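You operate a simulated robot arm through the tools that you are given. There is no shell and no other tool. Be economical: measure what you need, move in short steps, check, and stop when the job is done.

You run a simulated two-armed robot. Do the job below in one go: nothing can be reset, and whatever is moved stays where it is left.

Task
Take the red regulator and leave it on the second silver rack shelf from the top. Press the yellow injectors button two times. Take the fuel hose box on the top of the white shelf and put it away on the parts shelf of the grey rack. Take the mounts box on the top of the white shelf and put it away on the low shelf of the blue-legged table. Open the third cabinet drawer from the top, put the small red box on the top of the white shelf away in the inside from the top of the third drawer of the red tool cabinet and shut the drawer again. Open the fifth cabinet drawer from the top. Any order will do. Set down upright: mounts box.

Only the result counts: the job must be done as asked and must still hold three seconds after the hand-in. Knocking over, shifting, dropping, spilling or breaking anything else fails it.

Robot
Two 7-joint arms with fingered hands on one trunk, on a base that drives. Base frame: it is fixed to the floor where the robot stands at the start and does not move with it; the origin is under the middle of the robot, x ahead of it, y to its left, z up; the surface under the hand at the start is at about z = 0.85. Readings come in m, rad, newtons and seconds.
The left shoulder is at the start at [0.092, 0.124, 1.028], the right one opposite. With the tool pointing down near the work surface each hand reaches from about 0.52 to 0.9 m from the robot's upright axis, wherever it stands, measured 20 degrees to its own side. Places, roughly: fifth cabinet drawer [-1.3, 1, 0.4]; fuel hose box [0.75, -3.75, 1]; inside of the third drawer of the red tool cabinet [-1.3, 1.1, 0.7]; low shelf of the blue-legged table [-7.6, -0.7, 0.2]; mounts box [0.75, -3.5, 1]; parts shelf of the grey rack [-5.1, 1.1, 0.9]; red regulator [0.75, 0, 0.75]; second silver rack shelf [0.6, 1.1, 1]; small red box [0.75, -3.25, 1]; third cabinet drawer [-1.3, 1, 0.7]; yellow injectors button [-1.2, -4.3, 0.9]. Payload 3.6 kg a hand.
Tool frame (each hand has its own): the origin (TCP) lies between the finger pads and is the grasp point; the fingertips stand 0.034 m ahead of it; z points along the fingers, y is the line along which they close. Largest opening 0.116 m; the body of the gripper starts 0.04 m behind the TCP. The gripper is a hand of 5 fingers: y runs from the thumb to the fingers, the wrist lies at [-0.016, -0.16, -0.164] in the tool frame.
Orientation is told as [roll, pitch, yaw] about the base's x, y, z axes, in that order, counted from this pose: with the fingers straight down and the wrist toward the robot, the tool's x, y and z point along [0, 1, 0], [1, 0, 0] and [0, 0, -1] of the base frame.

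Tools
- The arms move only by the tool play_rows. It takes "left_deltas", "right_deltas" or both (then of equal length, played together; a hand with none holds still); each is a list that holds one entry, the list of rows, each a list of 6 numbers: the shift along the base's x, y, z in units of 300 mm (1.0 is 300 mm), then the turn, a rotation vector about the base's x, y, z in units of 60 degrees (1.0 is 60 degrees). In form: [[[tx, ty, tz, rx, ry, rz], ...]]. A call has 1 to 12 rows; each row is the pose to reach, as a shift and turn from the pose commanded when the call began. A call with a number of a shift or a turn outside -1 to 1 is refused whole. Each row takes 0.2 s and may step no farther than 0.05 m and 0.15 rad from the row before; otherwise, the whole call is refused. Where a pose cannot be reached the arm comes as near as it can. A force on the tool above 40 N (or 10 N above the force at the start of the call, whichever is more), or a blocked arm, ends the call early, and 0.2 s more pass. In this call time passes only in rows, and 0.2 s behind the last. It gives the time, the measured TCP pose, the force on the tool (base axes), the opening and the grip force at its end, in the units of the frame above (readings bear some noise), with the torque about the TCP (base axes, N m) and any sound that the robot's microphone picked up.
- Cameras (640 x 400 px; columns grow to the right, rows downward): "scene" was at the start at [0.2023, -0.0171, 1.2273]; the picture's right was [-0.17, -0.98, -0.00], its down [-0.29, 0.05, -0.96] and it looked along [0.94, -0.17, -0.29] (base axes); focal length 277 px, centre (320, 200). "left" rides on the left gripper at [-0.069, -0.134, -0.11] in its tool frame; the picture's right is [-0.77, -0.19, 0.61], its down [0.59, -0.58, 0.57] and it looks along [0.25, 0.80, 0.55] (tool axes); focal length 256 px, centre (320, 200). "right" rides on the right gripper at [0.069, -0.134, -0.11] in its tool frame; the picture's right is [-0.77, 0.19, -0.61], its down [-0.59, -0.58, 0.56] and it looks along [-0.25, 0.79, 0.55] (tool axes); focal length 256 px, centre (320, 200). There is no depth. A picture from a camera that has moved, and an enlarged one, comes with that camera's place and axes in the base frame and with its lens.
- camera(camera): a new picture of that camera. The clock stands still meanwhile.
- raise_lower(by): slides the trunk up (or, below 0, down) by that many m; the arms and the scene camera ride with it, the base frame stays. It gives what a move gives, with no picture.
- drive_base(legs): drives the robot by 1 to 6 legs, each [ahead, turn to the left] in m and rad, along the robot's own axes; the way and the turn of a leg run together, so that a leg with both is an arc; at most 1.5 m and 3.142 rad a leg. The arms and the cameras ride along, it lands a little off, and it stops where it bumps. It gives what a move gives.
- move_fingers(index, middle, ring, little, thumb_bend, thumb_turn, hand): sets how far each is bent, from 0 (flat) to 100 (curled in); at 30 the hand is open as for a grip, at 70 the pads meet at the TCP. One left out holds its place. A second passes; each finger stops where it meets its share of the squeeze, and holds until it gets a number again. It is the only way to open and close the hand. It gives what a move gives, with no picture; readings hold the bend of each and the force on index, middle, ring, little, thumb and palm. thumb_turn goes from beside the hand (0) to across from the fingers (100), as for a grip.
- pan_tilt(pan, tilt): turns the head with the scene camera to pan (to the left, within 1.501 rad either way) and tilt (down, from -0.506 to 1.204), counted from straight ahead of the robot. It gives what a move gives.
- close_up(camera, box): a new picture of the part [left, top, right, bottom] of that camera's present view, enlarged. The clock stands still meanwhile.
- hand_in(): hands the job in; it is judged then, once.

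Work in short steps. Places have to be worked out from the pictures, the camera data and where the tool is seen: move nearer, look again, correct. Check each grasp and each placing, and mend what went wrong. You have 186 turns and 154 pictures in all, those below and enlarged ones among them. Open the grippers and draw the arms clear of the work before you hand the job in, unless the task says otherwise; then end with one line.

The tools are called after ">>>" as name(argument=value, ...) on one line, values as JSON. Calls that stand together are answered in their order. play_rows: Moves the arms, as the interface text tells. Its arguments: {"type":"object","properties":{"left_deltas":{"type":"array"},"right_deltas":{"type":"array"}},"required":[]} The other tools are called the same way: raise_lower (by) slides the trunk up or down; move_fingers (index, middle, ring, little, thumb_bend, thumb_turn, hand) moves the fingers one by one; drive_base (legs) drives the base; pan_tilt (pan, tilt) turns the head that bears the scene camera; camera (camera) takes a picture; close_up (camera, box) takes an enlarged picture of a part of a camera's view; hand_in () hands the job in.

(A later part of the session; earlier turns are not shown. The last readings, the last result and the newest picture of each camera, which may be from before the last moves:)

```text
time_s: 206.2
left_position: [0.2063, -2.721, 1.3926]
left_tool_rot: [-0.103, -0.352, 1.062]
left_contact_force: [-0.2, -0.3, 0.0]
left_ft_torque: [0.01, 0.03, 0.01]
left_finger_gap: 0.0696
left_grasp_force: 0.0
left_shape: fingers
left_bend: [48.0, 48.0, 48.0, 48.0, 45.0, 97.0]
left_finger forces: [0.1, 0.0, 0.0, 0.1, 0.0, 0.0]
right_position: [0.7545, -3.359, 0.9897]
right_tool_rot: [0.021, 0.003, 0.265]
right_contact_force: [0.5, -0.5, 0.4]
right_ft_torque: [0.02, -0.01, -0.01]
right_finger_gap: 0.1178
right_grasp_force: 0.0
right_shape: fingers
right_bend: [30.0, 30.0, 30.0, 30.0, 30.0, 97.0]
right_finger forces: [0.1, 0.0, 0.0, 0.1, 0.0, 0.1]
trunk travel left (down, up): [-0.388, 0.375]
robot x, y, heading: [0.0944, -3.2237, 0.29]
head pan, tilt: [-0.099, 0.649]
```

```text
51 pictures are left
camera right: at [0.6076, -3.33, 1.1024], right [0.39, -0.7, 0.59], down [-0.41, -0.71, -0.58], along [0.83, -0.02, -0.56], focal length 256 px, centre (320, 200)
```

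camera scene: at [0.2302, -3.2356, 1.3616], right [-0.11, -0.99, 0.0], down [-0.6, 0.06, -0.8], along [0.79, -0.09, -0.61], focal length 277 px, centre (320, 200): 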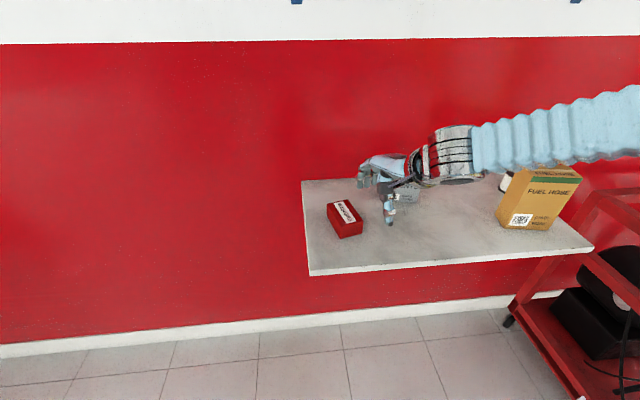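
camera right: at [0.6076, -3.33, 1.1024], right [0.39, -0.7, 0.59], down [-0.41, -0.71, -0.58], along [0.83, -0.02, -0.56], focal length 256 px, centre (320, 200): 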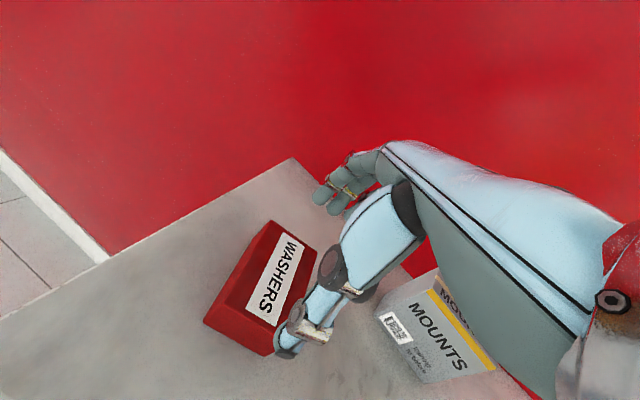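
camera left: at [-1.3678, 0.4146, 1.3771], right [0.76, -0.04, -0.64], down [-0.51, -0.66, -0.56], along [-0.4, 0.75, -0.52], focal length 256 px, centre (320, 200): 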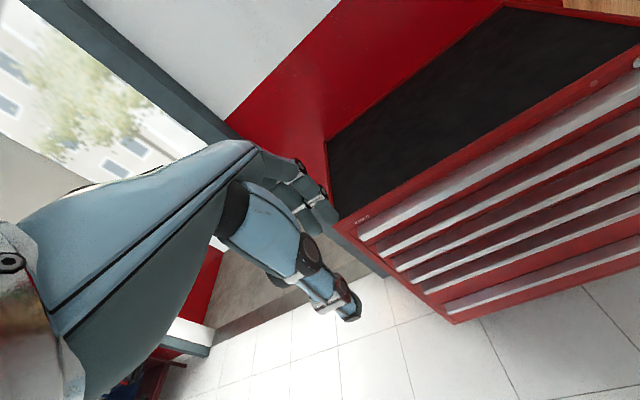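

Aligned within about a centimetre. I'll descend with a small correction.

>>> play_rows(right_deltas=[[[-0.02, 0.01, -0.08, 0, 0, 0], [-0.03, 0.015, -0.16, 0, 0, 0], [-0.03, 0.015, -0.22, 0, 0, 0]]])

>>> move_fingers(hand="right", index=70, middle=70, ring=70, little=70, thumb_bend=70)

>>> close_up(camera="scene", box=[320, 120, 560, 270])

```text
time_s: 207.1
left_position: [0.2061, -2.7211, 1.3924]
left_tool_rot: [-0.107, -0.352, 1.061]
left_contact_force: [0.3, 0.1, 0.4]
left_ft_torque: [0.03, 0.03, 0.02]
left_finger_gap: 0.0697
left_grasp_force: 0.0
left_shape: fingers
left_bend: [48.0, 48.0, 48.0, 48.0, 45.0, 97.0]
left_finger forces: [0.0, 0.0, 0.0, 0.0, 0.0, 0.0]
right_position: [0.7366, -3.3576, 0.9299]
right_tool_rot: [0.021, 0.0, 0.269]
right_contact_force: [0.0, 0.3, 0.3]
right_ft_torque: [0.08, -0.05, 0.03]
right_finger_gap: 0.1178
right_grasp_force: 0.3
right_shape: fingers
right_bend: [30.0, 30.0, 30.0, 30.0, 30.0, 97.0]
right_finger forces: [0.4, 0.1, 0.0, 0.0, 0.0, 0.0]
right hand out of reach, approached as far as the arm can: row 3
trunk travel left (down, up): [-0.388, 0.375]
robot x, y, heading: [0.0962, -3.2249, 0.286]
head pan, tilt: [-0.099, 0.649]
```

```text
time_s: 208.1
left_position: [0.2071, -2.7203, 1.3922]
left_tool_rot: [-0.107, -0.352, 1.061]
left_contact_force: [-0.2, 0.4, 0.4]
left_ft_torque: [0.03, 0.02, -0.01]
left_finger_gap: 0.0696
left_grasp_force: 0.0
left_shape: fingers
left_bend: [48.0, 48.0, 48.0, 48.0, 45.0, 97.0]
left_finger forces: [0.0, 0.0, 0.0, 0.0, 0.0, 0.0]
right_position: [0.7364, -3.3571, 0.9316]
right_tool_rot: [0.019, -0.001, 0.265]
right_contact_force: [2.7, -1.1, 4.3]
right_ft_torque: [-0.05, -0.39, -0.06]
right_finger_gap: 0.097
right_grasp_force: 33.4
right_shape: fingers
right_bend: [39.0, 40.0, 41.0, 70.0, 51.0, 96.0]
right_finger forces: [12.4, 10.5, 10.8, 0.1, 32.5, 0.0]
trunk travel left (down, up): [-0.388, 0.375]
robot x, y, heading: [0.0937, -3.2244, 0.288]
head pan, tilt: [-0.099, 0.649]
```

```text
2.67 times, centred on (440, 195) of scene
camera zoom: at [0.2264, -3.198, 1.3617], right [0.19, -0.98, 0.0], down [-0.59, -0.11, -0.8], along [0.78, 0.15, -0.6], focal length 739 px, centre (0, 213)
```

zoom: 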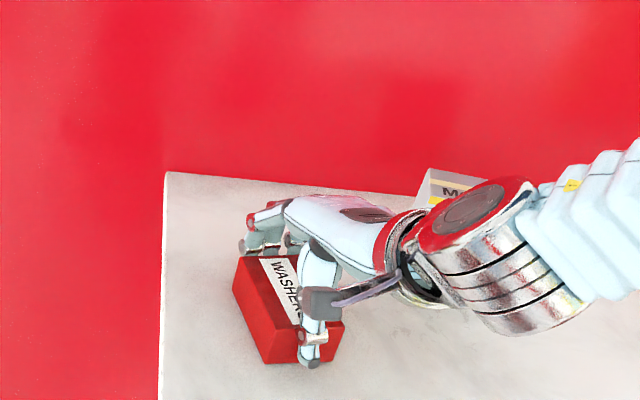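

Gripped with about 33 N. I'll lift with the trunk and check the hold.

>>> raise_lower(by=0.12)

>>> camera(camera="scene")

```text
time_s: 209.6
left_position: [0.2074, -2.7208, 1.5105]
left_tool_rot: [-0.106, -0.349, 1.062]
left_contact_force: [0.1, 0.6, 0.1]
left_ft_torque: [0.0, 0.01, 0.0]
left_finger_gap: 0.0697
left_grasp_force: 0.1
left_shape: fingers
left_bend: [48.0, 48.0, 48.0, 48.0, 45.0, 97.0]
left_finger forces: [0.0, 0.0, 0.0, 0.0, 0.1, 0.0]
right_position: [0.7344, -3.3584, 1.0843]
right_tool_rot: [0.022, -0.055, 0.266]
right_contact_force: [0.1, 0.0, -1.1]
right_ft_torque: [-0.03, -0.01, 0.01]
right_finger_gap: 0.0973
right_grasp_force: 33.8
right_shape: fingers
right_bend: [40.0, 41.0, 40.0, 70.0, 51.0, 96.0]
right_finger forces: [11.9, 10.4, 10.9, 0.0, 33.7, 0.1]
trunk travel left (down, up): [-0.508, 0.255]
robot x, y, heading: [0.0958, -3.2291, 0.287]
head pan, tilt: [-0.099, 0.649]
```

```text
49 pictures are left
camera scene: at [0.2039, -3.2048, 1.4825], right [0.19, -0.98, 0.0], down [-0.59, -0.11, -0.8], along [0.78, 0.15, -0.61], focal length 277 px, centre (320, 200)
```

scene: 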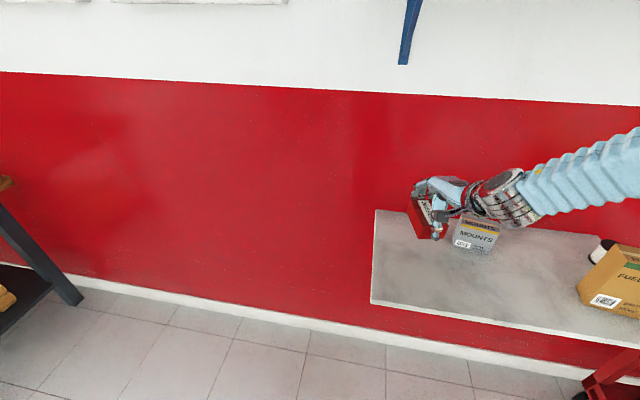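

The box is held. I'll back away from the shelf, then drive toward the cabinet.

>>> drive_base(legs=[[-0.42, 0]])

>>> drive_base(legs=[[0, 1.42]])

>>> drive_base(legs=[[1.45, 0]])

>>> camera(camera="scene")

```text
time_s: 212.1
left_position: [-0.199, -2.8403, 1.5119]
left_tool_rot: [-0.106, -0.351, 1.066]
left_contact_force: [0.5, 0.2, -0.3]
left_ft_torque: [-0.03, -0.01, 0.0]
left_finger_gap: 0.0692
left_grasp_force: 0.1
left_shape: fingers
left_bend: [48.0, 48.0, 48.0, 48.0, 45.0, 97.0]
left_finger forces: [0.1, 0.0, 0.1, 0.1, 0.1, 0.0]
right_position: [0.3315, -3.4764, 1.0852]
right_tool_rot: [0.021, -0.057, 0.273]
right_contact_force: [0.7, 0.6, -0.5]
right_ft_torque: [0.01, -0.02, -0.02]
right_finger_gap: 0.0972
right_grasp_force: 34.0
right_shape: fingers
right_bend: [40.0, 41.0, 40.0, 70.0, 51.0, 96.0]
right_finger forces: [12.0, 10.2, 10.9, 0.0, 33.7, 0.0]
trunk travel left (down, up): [-0.508, 0.255]
robot x, y, heading: [-0.3067, -3.3513, 0.29]
head pan, tilt: [-0.099, 0.649]
```

```text
time_s: 216.1
left_position: [-0.7943, -3.1705, 1.511]
left_tool_rot: [-0.104, -0.35, 2.504]
left_contact_force: [0.4, 0.6, 0.2]
left_ft_torque: [-0.03, -0.02, 0.0]
left_finger_gap: 0.0693
left_grasp_force: 0.1
left_shape: fingers
left_bend: [48.0, 48.0, 48.0, 48.0, 45.0, 97.0]
left_finger forces: [0.1, 0.1, 0.1, 0.0, 0.0, 0.0]
right_position: [-0.0956, -2.7285, 1.085]
right_tool_rot: [0.021, -0.058, 1.708]
right_contact_force: [-0.5, 0.2, -1.4]
right_ft_torque: [-0.01, -0.01, 0.03]
right_finger_gap: 0.0971
right_grasp_force: 32.1
right_shape: fingers
right_bend: [40.0, 41.0, 40.0, 70.0, 51.0, 96.0]
right_finger forces: [11.4, 10.0, 10.4, 0.0, 32.4, 0.0]
trunk travel left (down, up): [-0.508, 0.255]
robot x, y, heading: [-0.3074, -3.3472, 1.73]
head pan, tilt: [-0.099, 0.649]
```

```text
time_s: 223.3
left_position: [-1.0146, -1.7374, 1.5109]
left_tool_rot: [-0.104, -0.35, 2.496]
left_contact_force: [0.1, 0.3, -0.3]
left_ft_torque: [0.0, 0.0, 0.0]
left_finger_gap: 0.0699
left_grasp_force: 0.0
left_shape: fingers
left_bend: [48.0, 48.0, 48.0, 48.0, 45.0, 97.0]
left_finger forces: [0.0, 0.1, 0.1, 0.0, 0.1, 0.1]
right_position: [-0.3116, -1.3004, 1.0851]
right_tool_rot: [0.022, -0.057, 1.702]
right_contact_force: [-0.5, 0.2, -1.7]
right_ft_torque: [-0.02, 0.01, -0.04]
right_finger_gap: 0.0968
right_grasp_force: 32.5
right_shape: fingers
right_bend: [40.0, 41.0, 40.0, 70.0, 51.0, 96.0]
right_finger forces: [11.5, 10.0, 10.4, 0.0, 32.3, 0.0]
trunk travel left (down, up): [-0.508, 0.255]
robot x, y, heading: [-0.5286, -1.915, 1.722]
head pan, tilt: [-0.099, 0.649]
```

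```text
48 pictures are left
camera scene: at [-0.5353, -1.8084, 1.4826], right [1.0, 0.05, 0.0], down [0.03, -0.6, -0.8], along [-0.04, 0.8, -0.6], focal length 277 px, centre (320, 200)
```

scene: 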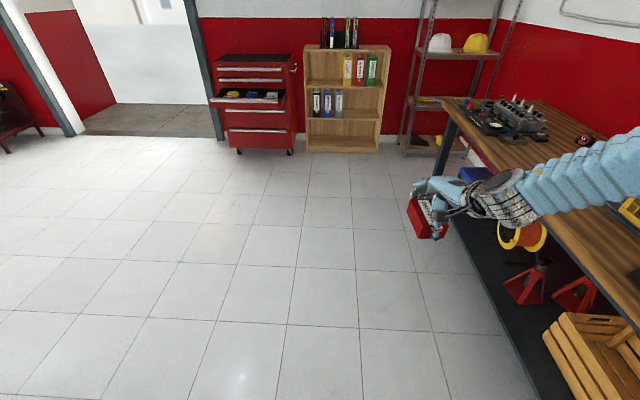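

Driving is smooth with the upright torso. I'll continue to the cabinet.

>>> drive_base(legs=[[0, 0.36]])

>>> drive_base(legs=[[1.4, 0], [0.35, 0]])

>>> drive_base(legs=[[0, -0.33]])

>>> camera(camera="scene")

```text
time_s: 224.8
left_position: [-1.0479, -1.9221, 1.5114]
left_tool_rot: [-0.106, -0.349, 2.862]
left_contact_force: [0.0, -0.1, 0.0]
left_ft_torque: [0.01, -0.04, -0.01]
left_finger_gap: 0.0695
left_grasp_force: 0.0
left_shape: fingers
left_bend: [48.0, 48.0, 48.0, 48.0, 45.0, 97.0]
left_finger forces: [0.0, 0.0, 0.1, 0.0, 0.0, 0.1]
right_position: [-0.5455, -1.263, 1.0845]
right_tool_rot: [0.021, -0.059, 2.067]
right_contact_force: [-0.5, -0.5, -1.2]
right_ft_torque: [0.04, 0.01, 0.05]
right_finger_gap: 0.0964
right_grasp_force: 31.4
right_shape: fingers
right_bend: [40.0, 41.0, 40.0, 70.0, 52.0, 96.0]
right_finger forces: [11.5, 10.0, 10.5, 0.0, 32.3, 0.1]
trunk travel left (down, up): [-0.508, 0.255]
robot x, y, heading: [-0.5305, -1.9112, 2.087]
head pan, tilt: [-0.099, 0.649]
```

```text
time_s: 233.7
left_position: [-1.9364, -0.4145, 1.5112]
left_tool_rot: [-0.105, -0.35, 2.887]
left_contact_force: [-0.8, 0.3, 0.3]
left_ft_torque: [-0.04, -0.02, 0.04]
left_finger_gap: 0.0694
left_grasp_force: 0.1
left_shape: fingers
left_bend: [48.0, 48.0, 48.0, 48.0, 45.0, 97.0]
left_finger forces: [0.0, 0.0, 0.1, 0.1, 0.0, 0.0]
right_position: [-1.4518, 0.2578, 1.0861]
right_tool_rot: [0.021, -0.055, 2.093]
right_contact_force: [0.2, 0.2, -1.5]
right_ft_torque: [0.04, 0.02, 0.01]
right_finger_gap: 0.0969
right_grasp_force: 31.9
right_shape: fingers
right_bend: [40.0, 41.0, 40.0, 70.0, 52.0, 96.0]
right_finger forces: [11.5, 9.9, 10.4, 0.1, 32.4, 0.0]
trunk travel left (down, up): [-0.508, 0.255]
robot x, y, heading: [-1.4212, -0.3933, 2.116]
head pan, tilt: [-0.099, 0.649]
```

```text
time_s: 235.1
left_position: [-1.9145, -0.2441, 1.5132]
left_tool_rot: [-0.104, -0.352, 2.556]
left_contact_force: [-0.3, -0.7, -0.4]
left_ft_torque: [0.01, -0.01, 0.05]
left_finger_gap: 0.0696
left_grasp_force: 0.0
left_shape: fingers
left_bend: [48.0, 48.0, 48.0, 48.0, 45.0, 97.0]
left_finger forces: [0.0, 0.0, 0.0, 0.0, 0.0, 0.0]
right_position: [-1.2369, 0.2326, 1.0846]
right_tool_rot: [0.022, -0.056, 1.761]
right_contact_force: [0.1, 0.3, -1.8]
right_ft_torque: [-0.04, 0.0, 0.02]
right_finger_gap: 0.0965
right_grasp_force: 31.9
right_shape: fingers
right_bend: [40.0, 41.0, 40.0, 70.0, 52.0, 96.0]
right_finger forces: [11.4, 10.0, 10.3, 0.1, 32.0, 0.1]
trunk travel left (down, up): [-0.508, 0.255]
robot x, y, heading: [-1.4185, -0.3946, 1.779]
head pan, tilt: [-0.099, 0.649]
```

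```text
47 pictures are left
camera scene: at [-1.4305, -0.2878, 1.4826], right [0.99, 0.11, 0.0], down [0.07, -0.6, -0.8], along [-0.09, 0.79, -0.6], focal length 277 px, centre (320, 200)
```

scene: 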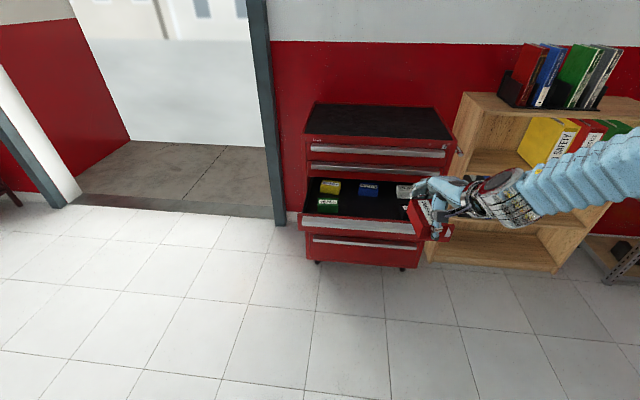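

I'll drive forward so the free spot in the drawer is within comfortable reach of the right hand, staying high above the cabinet.

>>> play_rows(right_deltas=[[[0.02, -0.1, 0, 0, 0, 0], [0.04, -0.2, 0, 0, 0, 0], [0.06, -0.3, 0, 0, 0, 0]]])

>>> drive_base(legs=[[0.53, 0]])

>>> pan_tilt(pan=-0.2, tilt=0.9)

>>> camera(camera="scene")

```text
time_s: 235.9
left_position: [-1.9138, -0.2462, 1.5109]
left_tool_rot: [-0.106, -0.352, 2.554]
left_contact_force: [-0.7, -0.4, 0.1]
left_ft_torque: [0.05, -0.01, 0.0]
left_finger_gap: 0.0694
left_grasp_force: 0.0
left_shape: fingers
left_bend: [48.0, 48.0, 48.0, 48.0, 45.0, 97.0]
left_finger forces: [0.0, 0.1, 0.0, 0.0, 0.1, 0.0]
right_position: [-1.2184, 0.142, 1.0858]
right_tool_rot: [0.02, -0.057, 1.761]
right_contact_force: [0.2, -0.3, -0.8]
right_ft_torque: [0.0, 0.0, 0.01]
right_finger_gap: 0.0967
right_grasp_force: 32.1
right_shape: fingers
right_bend: [40.0, 41.0, 40.0, 70.0, 52.0, 96.0]
right_finger forces: [11.4, 9.9, 10.5, 0.0, 32.1, 0.0]
trunk travel left (down, up): [-0.508, 0.255]
robot x, y, heading: [-1.4151, -0.3935, 1.775]
head pan, tilt: [-0.099, 0.649]
```

```text
time_s: 239.0
left_position: [-2.0262, 0.2639, 1.5114]
left_tool_rot: [-0.105, -0.35, 2.563]
left_contact_force: [0.0, -0.1, 0.7]
left_ft_torque: [-0.03, -0.01, -0.02]
left_finger_gap: 0.07
left_grasp_force: 0.1
left_shape: fingers
left_bend: [48.0, 48.0, 48.0, 48.0, 45.0, 97.0]
left_finger forces: [0.1, 0.1, 0.0, 0.1, 0.0, 0.1]
right_position: [-1.3332, 0.6572, 1.0846]
right_tool_rot: [0.02, -0.056, 1.769]
right_contact_force: [-0.2, -0.1, -1.3]
right_ft_torque: [0.02, -0.01, -0.01]
right_finger_gap: 0.0967
right_grasp_force: 32.3
right_shape: fingers
right_bend: [40.0, 41.0, 40.0, 70.0, 52.0, 96.0]
right_finger forces: [11.4, 9.9, 10.4, 0.0, 32.2, 0.0]
trunk travel left (down, up): [-0.508, 0.255]
robot x, y, heading: [-1.5324, 0.1197, 1.791]
head pan, tilt: [-0.099, 0.649]
```

```text
time_s: 239.8
left_position: [-2.0257, 0.2643, 1.5113]
left_tool_rot: [-0.105, -0.351, 2.563]
left_contact_force: [-0.5, 0.0, -0.3]
left_ft_torque: [0.02, 0.04, -0.03]
left_finger_gap: 0.0693
left_grasp_force: 0.0
left_shape: fingers
left_bend: [48.0, 48.0, 48.0, 48.0, 45.0, 97.0]
left_finger forces: [0.0, 0.1, 0.0, 0.0, 0.0, 0.1]
right_position: [-1.3331, 0.6576, 1.0839]
right_tool_rot: [0.022, -0.054, 1.767]
right_contact_force: [0.8, 0.0, -0.4]
right_ft_torque: [0.03, 0.0, -0.03]
right_finger_gap: 0.0966
right_grasp_force: 31.8
right_shape: fingers
right_bend: [40.0, 41.0, 40.0, 70.0, 52.0, 96.0]
right_finger forces: [11.4, 9.9, 10.5, 0.0, 32.3, 0.0]
trunk travel left (down, up): [-0.508, 0.255]
robot x, y, heading: [-1.5328, 0.1182, 1.788]
head pan, tilt: [-0.201, 0.901]
```

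```text
46 pictures are left
camera scene: at [-1.5338, 0.2138, 1.4622], right [1.0, 0.02, 0.0], down [0.01, -0.78, -0.62], along [-0.01, 0.62, -0.78], focal length 277 px, centre (320, 200)
```

scene: 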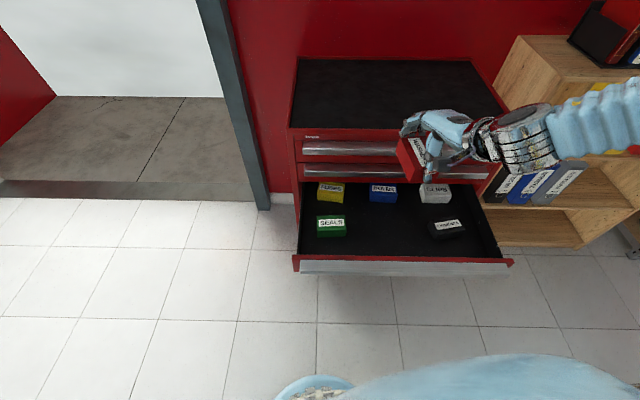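

The free spot's centre is about (-1.305, 0.715). I'll move over it and descend with the arm.

>>> play_rows(right_deltas=[[[0.04, 0.08, -0.05, 0, 0, 0], [0.08, 0.16, -0.12, 0, 0.02, 0], [0.093, 0.19, -0.25, 0.03, 0.04, 0], [0.093, 0.19, -0.4, 0.05, 0.02, 0], [0.093, 0.19, -0.55, 0.05, 0.02, 0], [0.093, 0.19, -0.7, 0.05, 0.02, 0], [0.093, 0.19, -0.85, 0.05, 0.02, 0]]])

>>> camera(camera="scene")

```text
time_s: 241.4
left_position: [-2.0272, 0.2656, 1.5113]
left_tool_rot: [-0.106, -0.349, 2.56]
left_contact_force: [-0.1, -1.6, 0.2]
left_ft_torque: [0.02, -0.03, -0.01]
left_finger_gap: 0.0696
left_grasp_force: 0.0
left_shape: fingers
left_bend: [48.0, 48.0, 48.0, 48.0, 45.0, 97.0]
left_finger forces: [0.0, 0.0, 0.0, 0.1, 0.1, 0.1]
right_position: [-1.2799, 0.6599, 1.0229]
right_tool_rot: [0.034, -0.112, 1.767]
right_contact_force: [0.5, -0.6, -1.6]
right_ft_torque: [-0.04, 0.04, 0.0]
right_finger_gap: 0.0963
right_grasp_force: 32.1
right_shape: fingers
right_bend: [40.0, 41.0, 40.0, 70.0, 52.0, 96.0]
right_finger forces: [11.6, 10.0, 10.4, 0.1, 32.6, 0.0]
right hand out of reach, approached as far as the arm can: row 3, 4, 5, 6, 7
trunk travel left (down, up): [-0.508, 0.255]
robot x, y, heading: [-1.5283, 0.1178, 1.794]
head pan, tilt: [-0.201, 0.901]
```

```text
45 pictures are left
camera scene: at [-1.534, 0.2144, 1.4621], right [1.0, 0.02, 0.0], down [0.01, -0.78, -0.62], along [-0.01, 0.62, -0.78], focal length 277 px, centre (320, 200)
```

scene: 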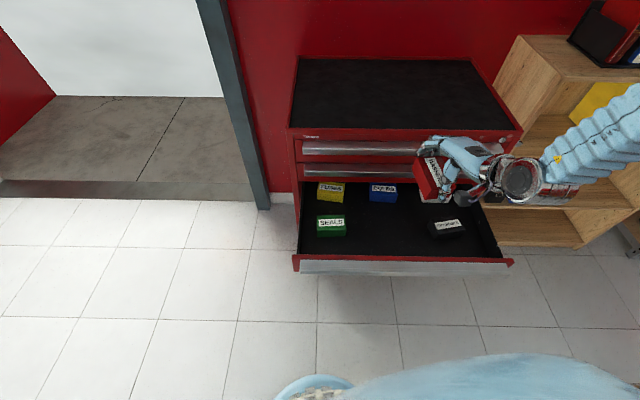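

The arm can't lower further in this posture, so I'll level the hand over the spot and lower with the trunk in two steps. The left arm is tucked, so it should stay stable.

>>> play_rows(right_deltas=[[[-0.03, 0.08, 0.06, -0.05, -0.026, 0], [-0.07, 0.15, 0.12, -0.099, -0.053, 0]]])

>>> raise_lower(by=-0.14)

>>> raise_lower(by=-0.08)

>>> camera(camera="scene")

```text
time_s: 242.0
left_position: [-2.029, 0.2646, 1.5108]
left_tool_rot: [-0.106, -0.349, 2.563]
left_contact_force: [0.4, 0.1, -0.7]
left_ft_torque: [-0.01, -0.03, -0.03]
left_finger_gap: 0.0697
left_grasp_force: 0.1
left_shape: fingers
left_bend: [48.0, 48.0, 48.0, 48.0, 45.0, 97.0]
left_finger forces: [0.0, 0.1, 0.0, 0.0, 0.1, 0.0]
right_position: [-1.299, 0.7062, 1.057]
right_tool_rot: [-0.006, 0.005, 1.772]
right_contact_force: [0.1, 1.0, -1.3]
right_ft_torque: [-0.01, -0.01, 0.03]
right_finger_gap: 0.0965
right_grasp_force: 31.1
right_shape: fingers
right_bend: [40.0, 41.0, 40.0, 70.0, 52.0, 96.0]
right_finger forces: [11.5, 9.9, 10.3, 0.1, 32.0, 0.0]
trunk travel left (down, up): [-0.508, 0.255]
robot x, y, heading: [-1.5297, 0.1186, 1.789]
head pan, tilt: [-0.201, 0.901]
```

```text
time_s: 243.6
left_position: [-2.0259, 0.2647, 1.3721]
left_tool_rot: [-0.105, -0.35, 2.563]
left_contact_force: [0.2, -0.3, 0.3]
left_ft_torque: [-0.03, -0.01, 0.0]
left_finger_gap: 0.0694
left_grasp_force: 0.0
left_shape: fingers
left_bend: [48.0, 48.0, 48.0, 48.0, 45.0, 97.0]
left_finger forces: [0.0, 0.1, 0.0, 0.1, 0.0, 0.1]
right_position: [-1.291, 0.7034, 0.9198]
right_tool_rot: [-0.004, 0.0, 1.77]
right_contact_force: [-0.7, -0.6, 0.1]
right_ft_torque: [-0.03, 0.01, -0.01]
right_finger_gap: 0.0964
right_grasp_force: 31.8
right_shape: fingers
right_bend: [40.0, 41.0, 40.0, 70.0, 52.0, 96.0]
right_finger forces: [11.4, 9.8, 10.2, 0.0, 31.9, 0.0]
trunk travel left (down, up): [-0.368, 0.395]
robot x, y, heading: [-1.5293, 0.1182, 1.791]
head pan, tilt: [-0.201, 0.901]
```

```text
time_s: 244.8
left_position: [-2.0268, 0.2629, 1.2929]
left_tool_rot: [-0.107, -0.35, 2.562]
left_contact_force: [-0.3, -0.9, -0.2]
left_ft_torque: [-0.01, 0.01, 0.04]
left_finger_gap: 0.0694
left_grasp_force: 0.0
left_shape: fingers
left_bend: [48.0, 48.0, 48.0, 48.0, 45.0, 97.0]
left_finger forces: [0.0, 0.1, 0.0, 0.0, 0.1, 0.0]
right_position: [-1.293, 0.7025, 0.8405]
right_tool_rot: [-0.005, 0.0, 1.77]
right_contact_force: [0.1, -0.3, -1.4]
right_ft_torque: [0.02, 0.0, 0.02]
right_finger_gap: 0.0965
right_grasp_force: 31.8
right_shape: fingers
right_bend: [40.0, 41.0, 40.0, 70.0, 52.0, 96.0]
right_finger forces: [11.5, 9.8, 10.3, 0.1, 31.9, 0.0]
trunk travel left (down, up): [-0.288, 0.475]
robot x, y, heading: [-1.5295, 0.1181, 1.79]
head pan, tilt: [-0.201, 0.901]
```

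```text
44 pictures are left
camera scene: at [-1.5463, 0.2706, 1.2395], right [1.0, 0.02, 0.0], down [0.01, -0.78, -0.62], along [-0.01, 0.62, -0.78], focal length 277 px, centre (320, 200)
```

scene: 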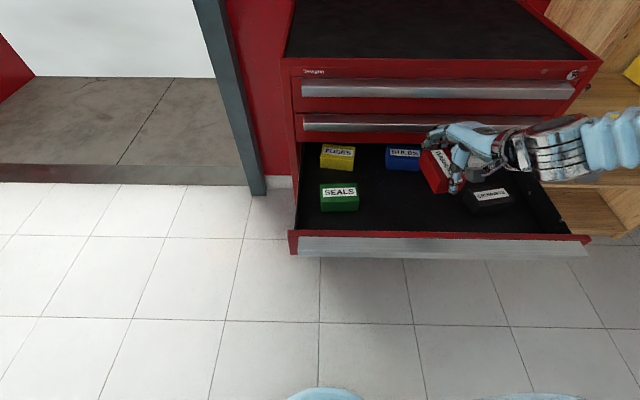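

Good, the spot underneath is clear. I'll lower the trunk further.

>>> raise_lower(by=-0.09)

>>> play_rows(right_deltas=[[[0, 0.01, -0.05, 0, 0, 0], [0, 0.01, -0.1, 0, 0, 0], [0, 0.01, -0.15, 0, 0, 0], [0, 0.01, -0.2, 0, 0, 0]]])

>>> camera(camera="right")

```text
time_s: 246.1
left_position: [-2.0256, 0.2636, 1.2011]
left_tool_rot: [-0.108, -0.351, 2.564]
left_contact_force: [-0.3, 0.6, 1.1]
left_ft_torque: [0.0, 0.01, 0.01]
left_finger_gap: 0.0698
left_grasp_force: 0.1
left_shape: fingers
left_bend: [48.0, 48.0, 48.0, 48.0, 45.0, 97.0]
left_finger forces: [0.1, 0.0, 0.0, 0.0, 0.0, 0.0]
right_position: [-1.2924, 0.7037, 0.751]
right_tool_rot: [-0.002, -0.001, 1.77]
right_contact_force: [-1.0, -0.8, -1.0]
right_ft_torque: [-0.02, 0.04, 0.0]
right_finger_gap: 0.0963
right_grasp_force: 31.5
right_shape: fingers
right_bend: [40.0, 41.0, 40.0, 70.0, 52.0, 96.0]
right_finger forces: [11.5, 9.8, 10.1, 0.1, 31.9, 0.1]
trunk travel left (down, up): [-0.198, 0.565]
robot x, y, heading: [-1.5323, 0.1182, 1.791]
head pan, tilt: [-0.201, 0.901]
```

```text
time_s: 246.9
left_position: [-2.0266, 0.2637, 1.2018]
left_tool_rot: [-0.107, -0.348, 2.561]
left_contact_force: [0.5, 0.7, 0.3]
left_ft_torque: [-0.04, 0.01, -0.01]
left_finger_gap: 0.0694
left_grasp_force: 0.0
left_shape: fingers
left_bend: [48.0, 48.0, 48.0, 48.0, 45.0, 97.0]
left_finger forces: [0.0, 0.1, 0.0, 0.0, 0.0, 0.0]
right_position: [-1.2926, 0.7151, 0.7152]
right_tool_rot: [-0.007, -0.033, 1.766]
right_contact_force: [1.9, 1.5, 27.4]
right_ft_torque: [-0.85, -0.11, 0.1]
right_finger_gap: 0.0968
right_grasp_force: 34.8
right_shape: fingers
right_bend: [40.0, 41.0, 41.0, 70.0, 52.0, 96.0]
right_finger forces: [11.6, 10.0, 10.8, 0.0, 37.1, 0.1]
trunk travel left (down, up): [-0.198, 0.565]
robot x, y, heading: [-1.5277, 0.1202, 1.785]
head pan, tilt: [-0.201, 0.901]
stopped in row 4 (right hand): the force on the tool passed its limit at 49 N (the readings are from after the stop); the commanded pose is now the measured one
```

```text
43 pictures are left
camera right: at [-1.3344, 0.5669, 0.8217], right [0.72, 0.31, 0.62], down [0.69, -0.43, -0.58], along [0.09, 0.85, -0.53], focal length 256 px, centre (320, 200)
```

right: 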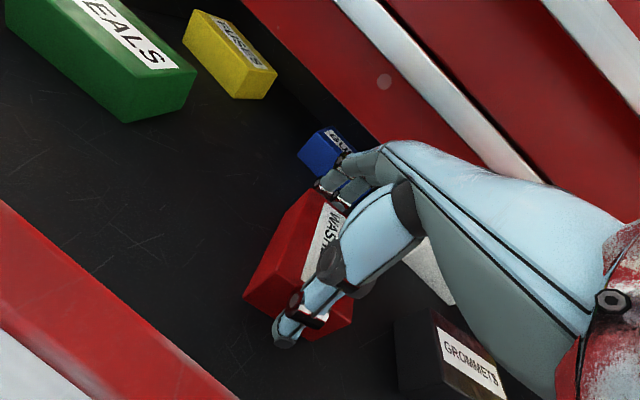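

The box rests on the drawer floor. I'll open slightly and lift out by raising the trunk.

>>> move_fingers(hand="right", index=35, middle=35, ring=35, little=40, thumb_bend=40)

>>> raise_lower(by=0.05)

>>> raise_lower(by=0.25)

>>> camera(camera="scene")

```text
time_s: 247.9
left_position: [-2.0257, 0.2654, 1.2023]
left_tool_rot: [-0.105, -0.351, 2.561]
left_contact_force: [-0.4, -0.2, 0.0]
left_ft_torque: [0.02, -0.02, -0.01]
left_finger_gap: 0.0694
left_grasp_force: 0.1
left_shape: fingers
left_bend: [48.0, 48.0, 48.0, 48.0, 45.0, 97.0]
left_finger forces: [0.0, 0.0, 0.1, 0.0, 0.1, 0.1]
right_position: [-1.2922, 0.713, 0.7111]
right_tool_rot: [-0.007, -0.021, 1.767]
right_contact_force: [-0.6, -0.3, -0.9]
right_ft_torque: [-0.02, 0.0, 0.03]
right_finger_gap: 0.0977
right_grasp_force: 1.7
right_shape: fingers
right_bend: [34.0, 35.0, 35.0, 40.0, 40.0, 97.0]
right_finger forces: [1.1, 0.6, 0.1, 0.0, 1.5, 0.1]
trunk travel left (down, up): [-0.198, 0.565]
robot x, y, heading: [-1.5321, 0.1206, 1.777]
head pan, tilt: [-0.201, 0.901]
```

```text
time_s: 248.8
left_position: [-2.0259, 0.2658, 1.252]
left_tool_rot: [-0.105, -0.349, 2.56]
left_contact_force: [-0.5, -0.2, -0.3]
left_ft_torque: [-0.02, -0.01, 0.02]
left_finger_gap: 0.0692
left_grasp_force: 0.1
left_shape: fingers
left_bend: [48.0, 48.0, 48.0, 48.0, 45.0, 97.0]
left_finger forces: [0.1, 0.0, 0.0, 0.0, 0.0, 0.1]
right_position: [-1.2917, 0.7142, 0.7607]
right_tool_rot: [-0.006, -0.019, 1.765]
right_contact_force: [-0.2, -0.2, 0.7]
right_ft_torque: [-0.01, -0.01, -0.01]
right_finger_gap: 0.0969
right_grasp_force: 0.1
right_shape: fingers
right_bend: [35.0, 35.0, 35.0, 40.0, 40.0, 97.0]
right_finger forces: [0.0, 0.0, 0.0, 0.1, 0.0, 0.0]
trunk travel left (down, up): [-0.248, 0.515]
robot x, y, heading: [-1.5274, 0.1202, 1.783]
head pan, tilt: [-0.201, 0.901]
```

```text
time_s: 251.4
left_position: [-2.0265, 0.2671, 1.5019]
left_tool_rot: [-0.104, -0.352, 2.561]
left_contact_force: [1.0, 1.2, -0.1]
left_ft_torque: [0.0, 0.01, 0.01]
left_finger_gap: 0.0692
left_grasp_force: 0.1
left_shape: fingers
left_bend: [48.0, 48.0, 48.0, 48.0, 45.0, 97.0]
left_finger forces: [0.1, 0.1, 0.0, 0.0, 0.1, 0.1]
right_position: [-1.292, 0.7134, 1.0326]
right_tool_rot: [-0.006, -0.06, 1.766]
right_contact_force: [0.1, 0.0, 1.0]
right_ft_torque: [0.0, -0.04, 0.0]
right_finger_gap: 0.0968
right_grasp_force: 0.1
right_shape: fingers
right_bend: [35.0, 35.0, 35.0, 40.0, 40.0, 97.0]
right_finger forces: [0.0, 0.0, 0.0, 0.0, 0.0, 0.1]
trunk travel left (down, up): [-0.498, 0.265]
robot x, y, heading: [-1.5311, 0.1205, 1.781]
head pan, tilt: [-0.201, 0.901]
```

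```text
42 pictures are left
camera scene: at [-1.534, 0.2154, 1.452], right [1.0, 0.01, 0.0], down [0.01, -0.78, -0.62], along [-0.01, 0.62, -0.78], focal length 277 px, centre (320, 200)
```

scene: 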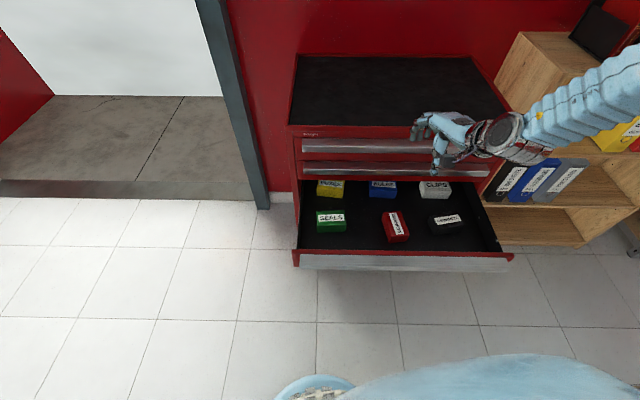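

The red box is in the drawer. To shut it, I'll make a fist, back up in front of the drawer, lower the fist to handle height and push by driving forward.

>>> drive_base(legs=[[-0.34, 0]])

>>> move_fingers(hand="right", index=85, middle=85, ring=85, little=85, thumb_bend=70)

>>> raise_lower(by=-0.25)

>>> raise_lower(by=-0.06)

>>> camera(camera="scene")

```text
time_s: 253.7
left_position: [-1.9516, -0.0785, 1.5015]
left_tool_rot: [-0.104, -0.352, 2.564]
left_contact_force: [-0.5, 0.6, 0.7]
left_ft_torque: [0.02, -0.03, -0.02]
left_finger_gap: 0.0694
left_grasp_force: 0.0
left_shape: fingers
left_bend: [48.0, 48.0, 48.0, 48.0, 45.0, 97.0]
left_finger forces: [0.1, 0.0, 0.0, 0.0, 0.0, 0.0]
right_position: [-1.2182, 0.3737, 1.0329]
right_tool_rot: [-0.007, -0.063, 1.77]
right_contact_force: [0.3, -0.3, -0.2]
right_ft_torque: [0.03, -0.04, -0.03]
right_finger_gap: 0.0967
right_grasp_force: 0.1
right_shape: fingers
right_bend: [35.0, 35.0, 35.0, 40.0, 40.0, 97.0]
right_finger forces: [0.1, 0.1, 0.0, 0.0, 0.0, 0.1]
trunk travel left (down, up): [-0.498, 0.265]
robot x, y, heading: [-1.4557, -0.2244, 1.786]
head pan, tilt: [-0.201, 0.901]
```

```text
time_s: 254.7
left_position: [-1.9511, -0.0788, 1.5023]
left_tool_rot: [-0.106, -0.349, 2.563]
left_contact_force: [0.0, -0.1, -0.5]
left_ft_torque: [0.01, 0.01, 0.0]
left_finger_gap: 0.0699
left_grasp_force: 0.0
left_shape: fingers
left_bend: [48.0, 48.0, 48.0, 48.0, 45.0, 97.0]
left_finger forces: [0.0, 0.1, 0.0, 0.0, 0.0, 0.0]
right_position: [-1.2195, 0.3734, 1.0316]
right_tool_rot: [-0.007, -0.064, 1.769]
right_contact_force: [0.0, 0.4, 0.0]
right_ft_torque: [-0.03, 0.02, 0.0]
right_finger_gap: 0.0
right_grasp_force: 0.1
right_shape: fingers
right_bend: [74.0, 85.0, 85.0, 85.0, 68.0, 97.0]
right_finger forces: [0.0, 0.0, 0.0, 0.0, 0.1, 0.0]
trunk travel left (down, up): [-0.498, 0.265]
robot x, y, heading: [-1.4511, -0.223, 1.793]
head pan, tilt: [-0.201, 0.901]
```

```text
time_s: 257.2
left_position: [-1.9515, -0.0779, 1.2523]
left_tool_rot: [-0.105, -0.351, 2.565]
left_contact_force: [0.2, -0.2, -0.6]
left_ft_torque: [0.05, -0.01, 0.01]
left_finger_gap: 0.0696
left_grasp_force: 0.2
left_shape: fingers
left_bend: [48.0, 48.0, 48.0, 48.0, 45.0, 97.0]
left_finger forces: [0.0, 0.0, 0.0, 0.1, 0.0, 0.1]
right_position: [-1.218, 0.3725, 0.7827]
right_tool_rot: [-0.007, -0.062, 1.77]
right_contact_force: [0.1, -0.9, -0.5]
right_ft_torque: [0.01, 0.01, 0.02]
right_finger_gap: 0.0
right_grasp_force: 0.0
right_shape: fingers
right_bend: [74.0, 85.0, 85.0, 85.0, 68.0, 97.0]
right_finger forces: [0.1, 0.0, 0.1, 0.0, 0.1, 0.0]
trunk travel left (down, up): [-0.248, 0.515]
robot x, y, heading: [-1.4543, -0.224, 1.795]
head pan, tilt: [-0.201, 0.901]
```

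```text
time_s: 258.2
left_position: [-1.9516, -0.0767, 1.1914]
left_tool_rot: [-0.105, -0.35, 2.563]
left_contact_force: [-0.3, 0.8, -0.7]
left_ft_torque: [0.01, 0.0, -0.01]
left_finger_gap: 0.0693
left_grasp_force: 0.2
left_shape: fingers
left_bend: [48.0, 48.0, 48.0, 48.0, 45.0, 97.0]
left_finger forces: [0.1, 0.1, 0.1, 0.0, 0.0, 0.0]
right_position: [-1.2187, 0.3739, 0.7236]
right_tool_rot: [-0.004, -0.064, 1.771]
right_contact_force: [0.1, 0.7, 0.3]
right_ft_torque: [0.02, 0.01, 0.0]
right_finger_gap: 0.0
right_grasp_force: 0.1
right_shape: fingers
right_bend: [74.0, 85.0, 85.0, 85.0, 68.0, 97.0]
right_finger forces: [0.0, 0.1, 0.0, 0.1, 0.0, 0.0]
trunk travel left (down, up): [-0.188, 0.575]
robot x, y, heading: [-1.4568, -0.2216, 1.793]
head pan, tilt: [-0.201, 0.901]
```

```text
41 pictures are left
camera scene: at [-1.4817, -0.0243, 1.1355], right [1.0, 0.02, 0.0], down [0.01, -0.78, -0.62], along [-0.01, 0.62, -0.78], focal length 277 px, centre (320, 200)
```

scene: 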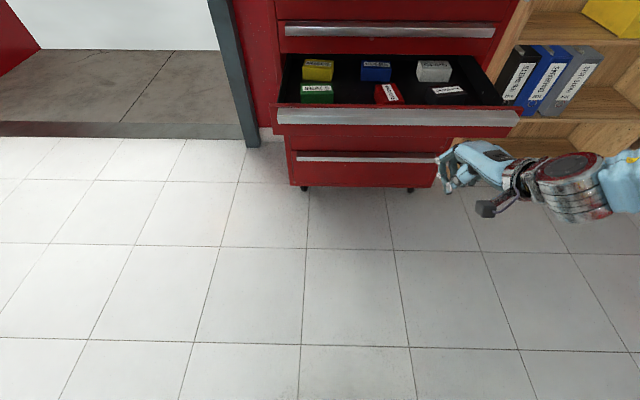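

The fist is at handle height. I'll drive forward to push the drawer shut.

>>> drive_base(legs=[[0.43, 0]])

>>> camera(camera="scene")

```text
time_s: 260.9
left_position: [-2.0414, 0.3413, 1.1913]
left_tool_rot: [-0.104, -0.351, 2.557]
left_contact_force: [0.1, 0.1, -0.3]
left_ft_torque: [0.0, -0.01, 0.01]
left_finger_gap: 0.0693
left_grasp_force: 0.0
left_shape: fingers
left_bend: [48.0, 48.0, 48.0, 48.0, 45.0, 97.0]
left_finger forces: [0.0, 0.1, 0.0, 0.0, 0.1, 0.1]
right_position: [-1.3063, 0.7876, 0.7229]
right_tool_rot: [-0.005, -0.062, 1.762]
right_contact_force: [-1.4, -10.0, -3.5]
right_ft_torque: [-0.04, -0.01, -0.03]
right_finger_gap: 0.0001
right_grasp_force: 5.4
right_shape: fingers
right_bend: [74.0, 85.0, 85.0, 85.0, 67.0, 97.0]
right_finger forces: [0.0, 8.2, 1.8, 0.0, 0.1, 0.0]
trunk travel left (down, up): [-0.188, 0.575]
robot x, y, heading: [-1.5465, 0.1911, 1.782]
head pan, tilt: [-0.201, 0.901]
```

```text
40 pictures are left
camera scene: at [-1.5717, 0.3919, 1.1353], right [1.0, 0.01, 0.0], down [0.01, -0.78, -0.62], along [-0.01, 0.62, -0.78], focal length 277 px, centre (320, 200)
```

scene: 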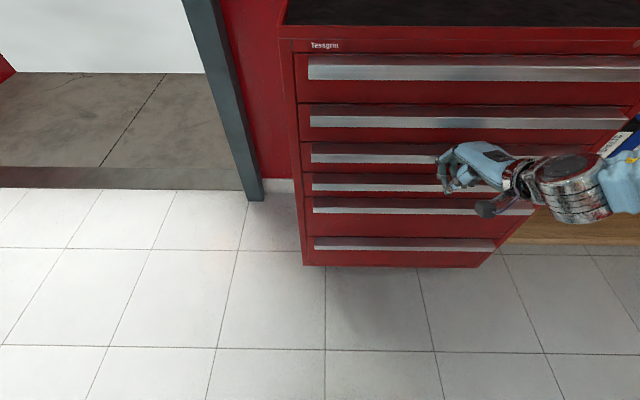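

Nearly or fully shut with 10 N residual. I'll push a bit more to be sure.

>>> drive_base(legs=[[0.03, 0]])

>>> drive_base(legs=[[-0.3, 0]])

>>> camera(camera="scene")

```text
time_s: 261.7
left_position: [-2.0431, 0.3522, 1.1916]
left_tool_rot: [-0.104, -0.349, 2.555]
left_contact_force: [-0.2, 0.0, -0.1]
left_ft_torque: [-0.02, -0.01, 0.0]
left_finger_gap: 0.0694
left_grasp_force: 0.1
left_shape: fingers
left_bend: [48.0, 48.0, 48.0, 48.0, 45.0, 97.0]
left_finger forces: [0.0, 0.0, 0.0, 0.0, 0.0, 0.1]
right_position: [-1.3081, 0.7871, 0.7154]
right_tool_rot: [0.006, -0.037, 1.765]
right_contact_force: [-0.3, -12.5, -0.3]
right_ft_torque: [0.04, -0.01, -0.12]
right_finger_gap: 0.0002
right_grasp_force: 5.8
right_shape: fingers
right_bend: [73.0, 85.0, 85.0, 85.0, 67.0, 97.0]
right_finger forces: [0.0, 8.9, 2.8, 0.1, 0.0, 0.0]
trunk travel left (down, up): [-0.188, 0.575]
robot x, y, heading: [-1.548, 0.2042, 1.778]
head pan, tilt: [-0.201, 0.901]
stopped in leg 1: the force on the tool passed its limit at 54 N (the readings are from after the stop); the commanded pose is now the measured one
```

```text
time_s: 263.7
left_position: [-1.9808, 0.0531, 1.1918]
left_tool_rot: [-0.105, -0.351, 2.557]
left_contact_force: [0.0, 0.3, -0.5]
left_ft_torque: [0.0, 0.01, 0.03]
left_finger_gap: 0.0694
left_grasp_force: 0.1
left_shape: fingers
left_bend: [48.0, 48.0, 48.0, 48.0, 45.0, 97.0]
left_finger forces: [0.0, 0.0, 0.0, 0.0, 0.0, 0.1]
right_position: [-1.247, 0.4911, 0.7167]
right_tool_rot: [0.005, -0.041, 1.764]
right_contact_force: [0.4, -0.2, 0.3]
right_ft_torque: [0.0, 0.0, 0.03]
right_finger_gap: 0.0004
right_grasp_force: 0.1
right_shape: fingers
right_bend: [73.0, 85.0, 85.0, 85.0, 67.0, 97.0]
right_finger forces: [0.0, 0.0, 0.0, 0.0, 0.0, 0.1]
trunk travel left (down, up): [-0.188, 0.575]
robot x, y, heading: [-1.4889, -0.095, 1.779]
head pan, tilt: [-0.201, 0.901]
```

```text
39 pictures are left
camera scene: at [-1.5103, 0.1042, 1.1353], right [1.0, 0.01, 0.0], down [0.01, -0.78, -0.62], along [-0.01, 0.62, -0.78], focal length 277 px, centre (320, 200)
```

scene: 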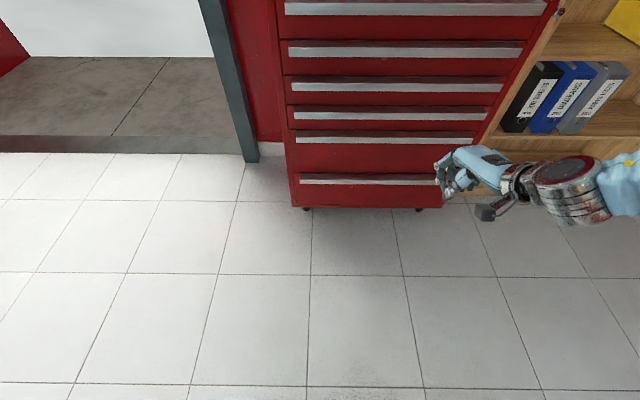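

Drawer 3 is shut. Next is the fifth drawer (handle z≈0.51). I'll tilt the right hand forward about 63° while keeping it in front of the cabinet.

>>> move_fingers(hand="right", index=50, middle=50, ring=50, little=50, thumb_bend=42)

>>> play_rows(right_deltas=[[[0, 0.03, 0.05, 0.122, 0.026, 0], [0, 0.06, 0.1, 0.245, 0.052, 0], [0, 0.09, 0.15, 0.367, 0.078, 0], [0, 0.12, 0.2, 0.489, 0.104, 0], [0, 0.15, 0.25, 0.611, 0.13, 0], [0, 0.18, 0.3, 0.734, 0.155, 0], [0, 0.2, 0.3, 0.856, 0.181, 0], [0, 0.22, 0.3, 0.978, 0.207, 0]]])

>>> play_rows(right_deltas=[[[0, 0.02, -0.1, 0.06, 0.013, 0], [0, 0.04, -0.2, 0.1, 0.02, 0], [0, 0.06, -0.3, 0.1, 0.02, 0], [0, 0.06, -0.4, 0.1, 0.02, 0]]])

>>> camera(camera="scene")

```text
time_s: 264.7
left_position: [-1.9811, 0.0544, 1.1911]
left_tool_rot: [-0.105, -0.351, 2.556]
left_contact_force: [-0.1, -0.1, 0.5]
left_ft_torque: [-0.01, 0.0, -0.04]
left_finger_gap: 0.0693
left_grasp_force: 0.1
left_shape: fingers
left_bend: [48.0, 48.0, 48.0, 48.0, 45.0, 97.0]
left_finger forces: [0.0, 0.0, 0.1, 0.0, 0.0, 0.0]
right_position: [-1.2468, 0.4916, 0.716]
right_tool_rot: [0.003, -0.041, 1.766]
right_contact_force: [1.1, 1.2, 0.1]
right_ft_torque: [0.04, -0.01, 0.05]
right_finger_gap: 0.0703
right_grasp_force: 0.1
right_shape: fingers
right_bend: [50.0, 50.0, 50.0, 50.0, 42.0, 97.0]
right_finger forces: [0.0, 0.0, 0.0, 0.0, 0.1, 0.0]
trunk travel left (down, up): [-0.188, 0.575]
robot x, y, heading: [-1.4884, -0.0893, 1.784]
head pan, tilt: [-0.201, 0.901]
```

```text
time_s: 266.5
left_position: [-1.9819, 0.0563, 1.1915]
left_tool_rot: [-0.106, -0.351, 2.555]
left_contact_force: [-0.4, -0.3, -0.9]
left_ft_torque: [-0.01, -0.01, 0.03]
left_finger_gap: 0.0693
left_grasp_force: 0.1
left_shape: fingers
left_bend: [48.0, 48.0, 48.0, 48.0, 45.0, 97.0]
left_finger forces: [0.0, 0.0, 0.1, 0.1, 0.1, 0.0]
right_position: [-1.25, 0.5496, 0.8463]
right_tool_rot: [0.027, -1.087, 1.751]
right_contact_force: [0.4, 0.0, 0.2]
right_ft_torque: [0.03, -0.03, 0.01]
right_finger_gap: 0.0709
right_grasp_force: 0.1
right_shape: fingers
right_bend: [50.0, 50.0, 50.0, 50.0, 42.0, 97.0]
right_finger forces: [0.0, 0.0, 0.0, 0.0, 0.1, 0.0]
right hand out of reach, approached as far as the arm can: row 7, 8
trunk travel left (down, up): [-0.188, 0.575]
robot x, y, heading: [-1.4854, -0.0921, 1.779]
head pan, tilt: [-0.201, 0.901]
```

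```text
time_s: 267.5
left_position: [-1.9818, 0.0539, 1.1906]
left_tool_rot: [-0.104, -0.351, 2.555]
left_contact_force: [1.5, 0.0, 0.5]
left_ft_torque: [0.02, -0.03, 0.01]
left_finger_gap: 0.0694
left_grasp_force: 0.0
left_shape: fingers
left_bend: [48.0, 48.0, 48.0, 48.0, 45.0, 97.0]
left_finger forces: [0.0, 0.1, 0.1, 0.0, 0.0, 0.0]
right_position: [-1.2499, 0.5454, 0.8699]
right_tool_rot: [0.033, -1.192, 1.747]
right_contact_force: [-0.5, 0.3, -0.8]
right_ft_torque: [0.0, -0.01, 0.02]
right_finger_gap: 0.0706
right_grasp_force: 0.1
right_shape: fingers
right_bend: [50.0, 50.0, 50.0, 50.0, 42.0, 97.0]
right_finger forces: [0.0, 0.0, 0.0, 0.0, 0.1, 0.0]
right hand out of reach, approached as far as the arm can: row 1, 2, 3, 4
trunk travel left (down, up): [-0.188, 0.575]
robot x, y, heading: [-1.4854, -0.092, 1.775]
head pan, tilt: [-0.201, 0.901]
```

```text
38 pictures are left
camera scene: at [-1.5105, 0.1046, 1.1353], right [1.0, 0.01, 0.0], down [0.01, -0.78, -0.62], along [-0.01, 0.62, -0.78], focal length 277 px, centre (320, 200)
```

scene: 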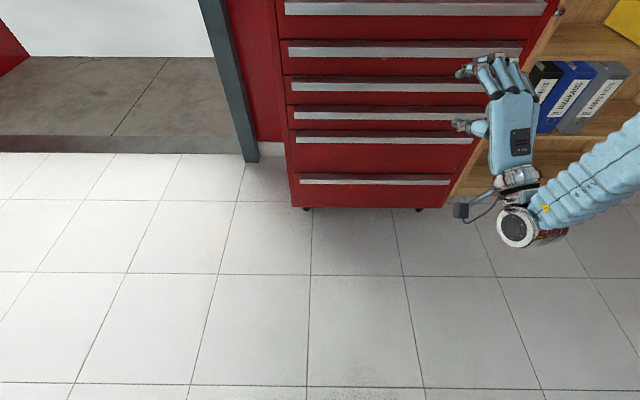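

Reachable only with the elbow out. Earlier the elbow dropped below after I tilted the hand far back near the body, so I'll repeat that manoeuvre.

>>> play_rows(right_deltas=[[[0.005, -0.065, 0.13, 0.105, 0.022, 0], [0.01, -0.13, 0.26, 0.21, 0.044, 0], [0.015, -0.195, 0.39, 0.315, 0.066, 0], [0.02, -0.26, 0.52, 0.42, 0.088, 0], [0.025, -0.325, 0.65, 0.526, 0.11, 0], [0.03, -0.39, 0.78, 0.631, 0.131, 0], [0.035, -0.455, 0.91, 0.736, 0.153, 0], [0.04, -0.52, 1.0, 0.842, 0.175, 0]]])

>>> play_rows(right_deltas=[[[-0.03, 0.05, -0.04, -0.105, -0.022, 0], [-0.06, 0.1, -0.08, -0.21, -0.044, 0], [-0.09, 0.15, -0.12, -0.315, -0.066, 0], [-0.12, 0.2, -0.16, -0.42, -0.088, 0], [-0.15, 0.26, -0.2, -0.526, -0.11, 0], [-0.18, 0.32, -0.24, -0.631, -0.131, 0], [-0.21, 0.4, -0.28, -0.736, -0.153, 0], [-0.24, 0.48, -0.32, -0.842, -0.175, 0]]])

>>> camera(camera="scene")

```text
time_s: 269.3
left_position: [-1.9818, 0.0549, 1.1913]
left_tool_rot: [-0.107, -0.351, 2.556]
left_contact_force: [0.2, 0.0, 0.7]
left_ft_torque: [0.0, 0.0, -0.01]
left_finger_gap: 0.0694
left_grasp_force: 0.1
left_shape: fingers
left_bend: [48.0, 48.0, 48.0, 48.0, 45.0, 97.0]
left_finger forces: [0.0, 0.0, 0.0, 0.0, 0.0, 0.0]
right_position: [-1.2388, 0.3905, 1.1734]
right_tool_rot: [3.128, -1.045, -1.344]
right_contact_force: [-0.6, -1.5, 0.1]
right_ft_torque: [-0.02, -0.01, -0.01]
right_finger_gap: 0.0708
right_grasp_force: 0.1
right_shape: fingers
right_bend: [50.0, 50.0, 50.0, 50.0, 42.0, 97.0]
right_finger forces: [0.0, 0.0, 0.0, 0.1, 0.0, 0.0]
trunk travel left (down, up): [-0.188, 0.575]
robot x, y, heading: [-1.4848, -0.0896, 1.778]
head pan, tilt: [-0.201, 0.901]
```

```text
time_s: 271.1
left_position: [-1.9819, 0.0536, 1.1912]
left_tool_rot: [-0.104, -0.351, 2.557]
left_contact_force: [0.6, 0.1, -0.5]
left_ft_torque: [-0.02, 0.03, 0.03]
left_finger_gap: 0.0695
left_grasp_force: 0.1
left_shape: fingers
left_bend: [48.0, 48.0, 48.0, 48.0, 45.0, 97.0]
left_finger forces: [0.1, 0.0, 0.0, 0.1, 0.0, 0.0]
right_position: [-1.3088, 0.5323, 1.0742]
right_tool_rot: [0.034, -1.194, 1.746]
right_contact_force: [-0.5, 0.2, -0.6]
right_ft_torque: [-0.02, 0.0, -0.03]
right_finger_gap: 0.0706
right_grasp_force: 0.1
right_shape: fingers
right_bend: [50.0, 50.0, 50.0, 50.0, 42.0, 97.0]
right_finger forces: [0.0, 0.1, 0.0, 0.0, 0.0, 0.0]
trunk travel left (down, up): [-0.188, 0.575]
robot x, y, heading: [-1.4821, -0.096, 1.774]
head pan, tilt: [-0.201, 0.901]
```

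```text
37 pictures are left
camera scene: at [-1.5106, 0.1048, 1.1352], right [1.0, 0.01, 0.0], down [0.01, -0.78, -0.62], along [-0.01, 0.62, -0.78], focal length 277 px, centre (320, 200)
```

scene: 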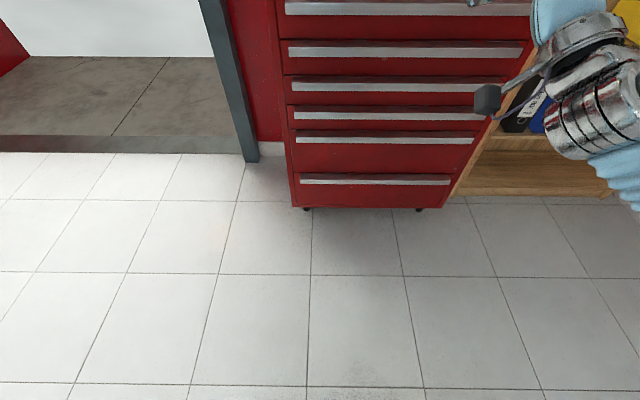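

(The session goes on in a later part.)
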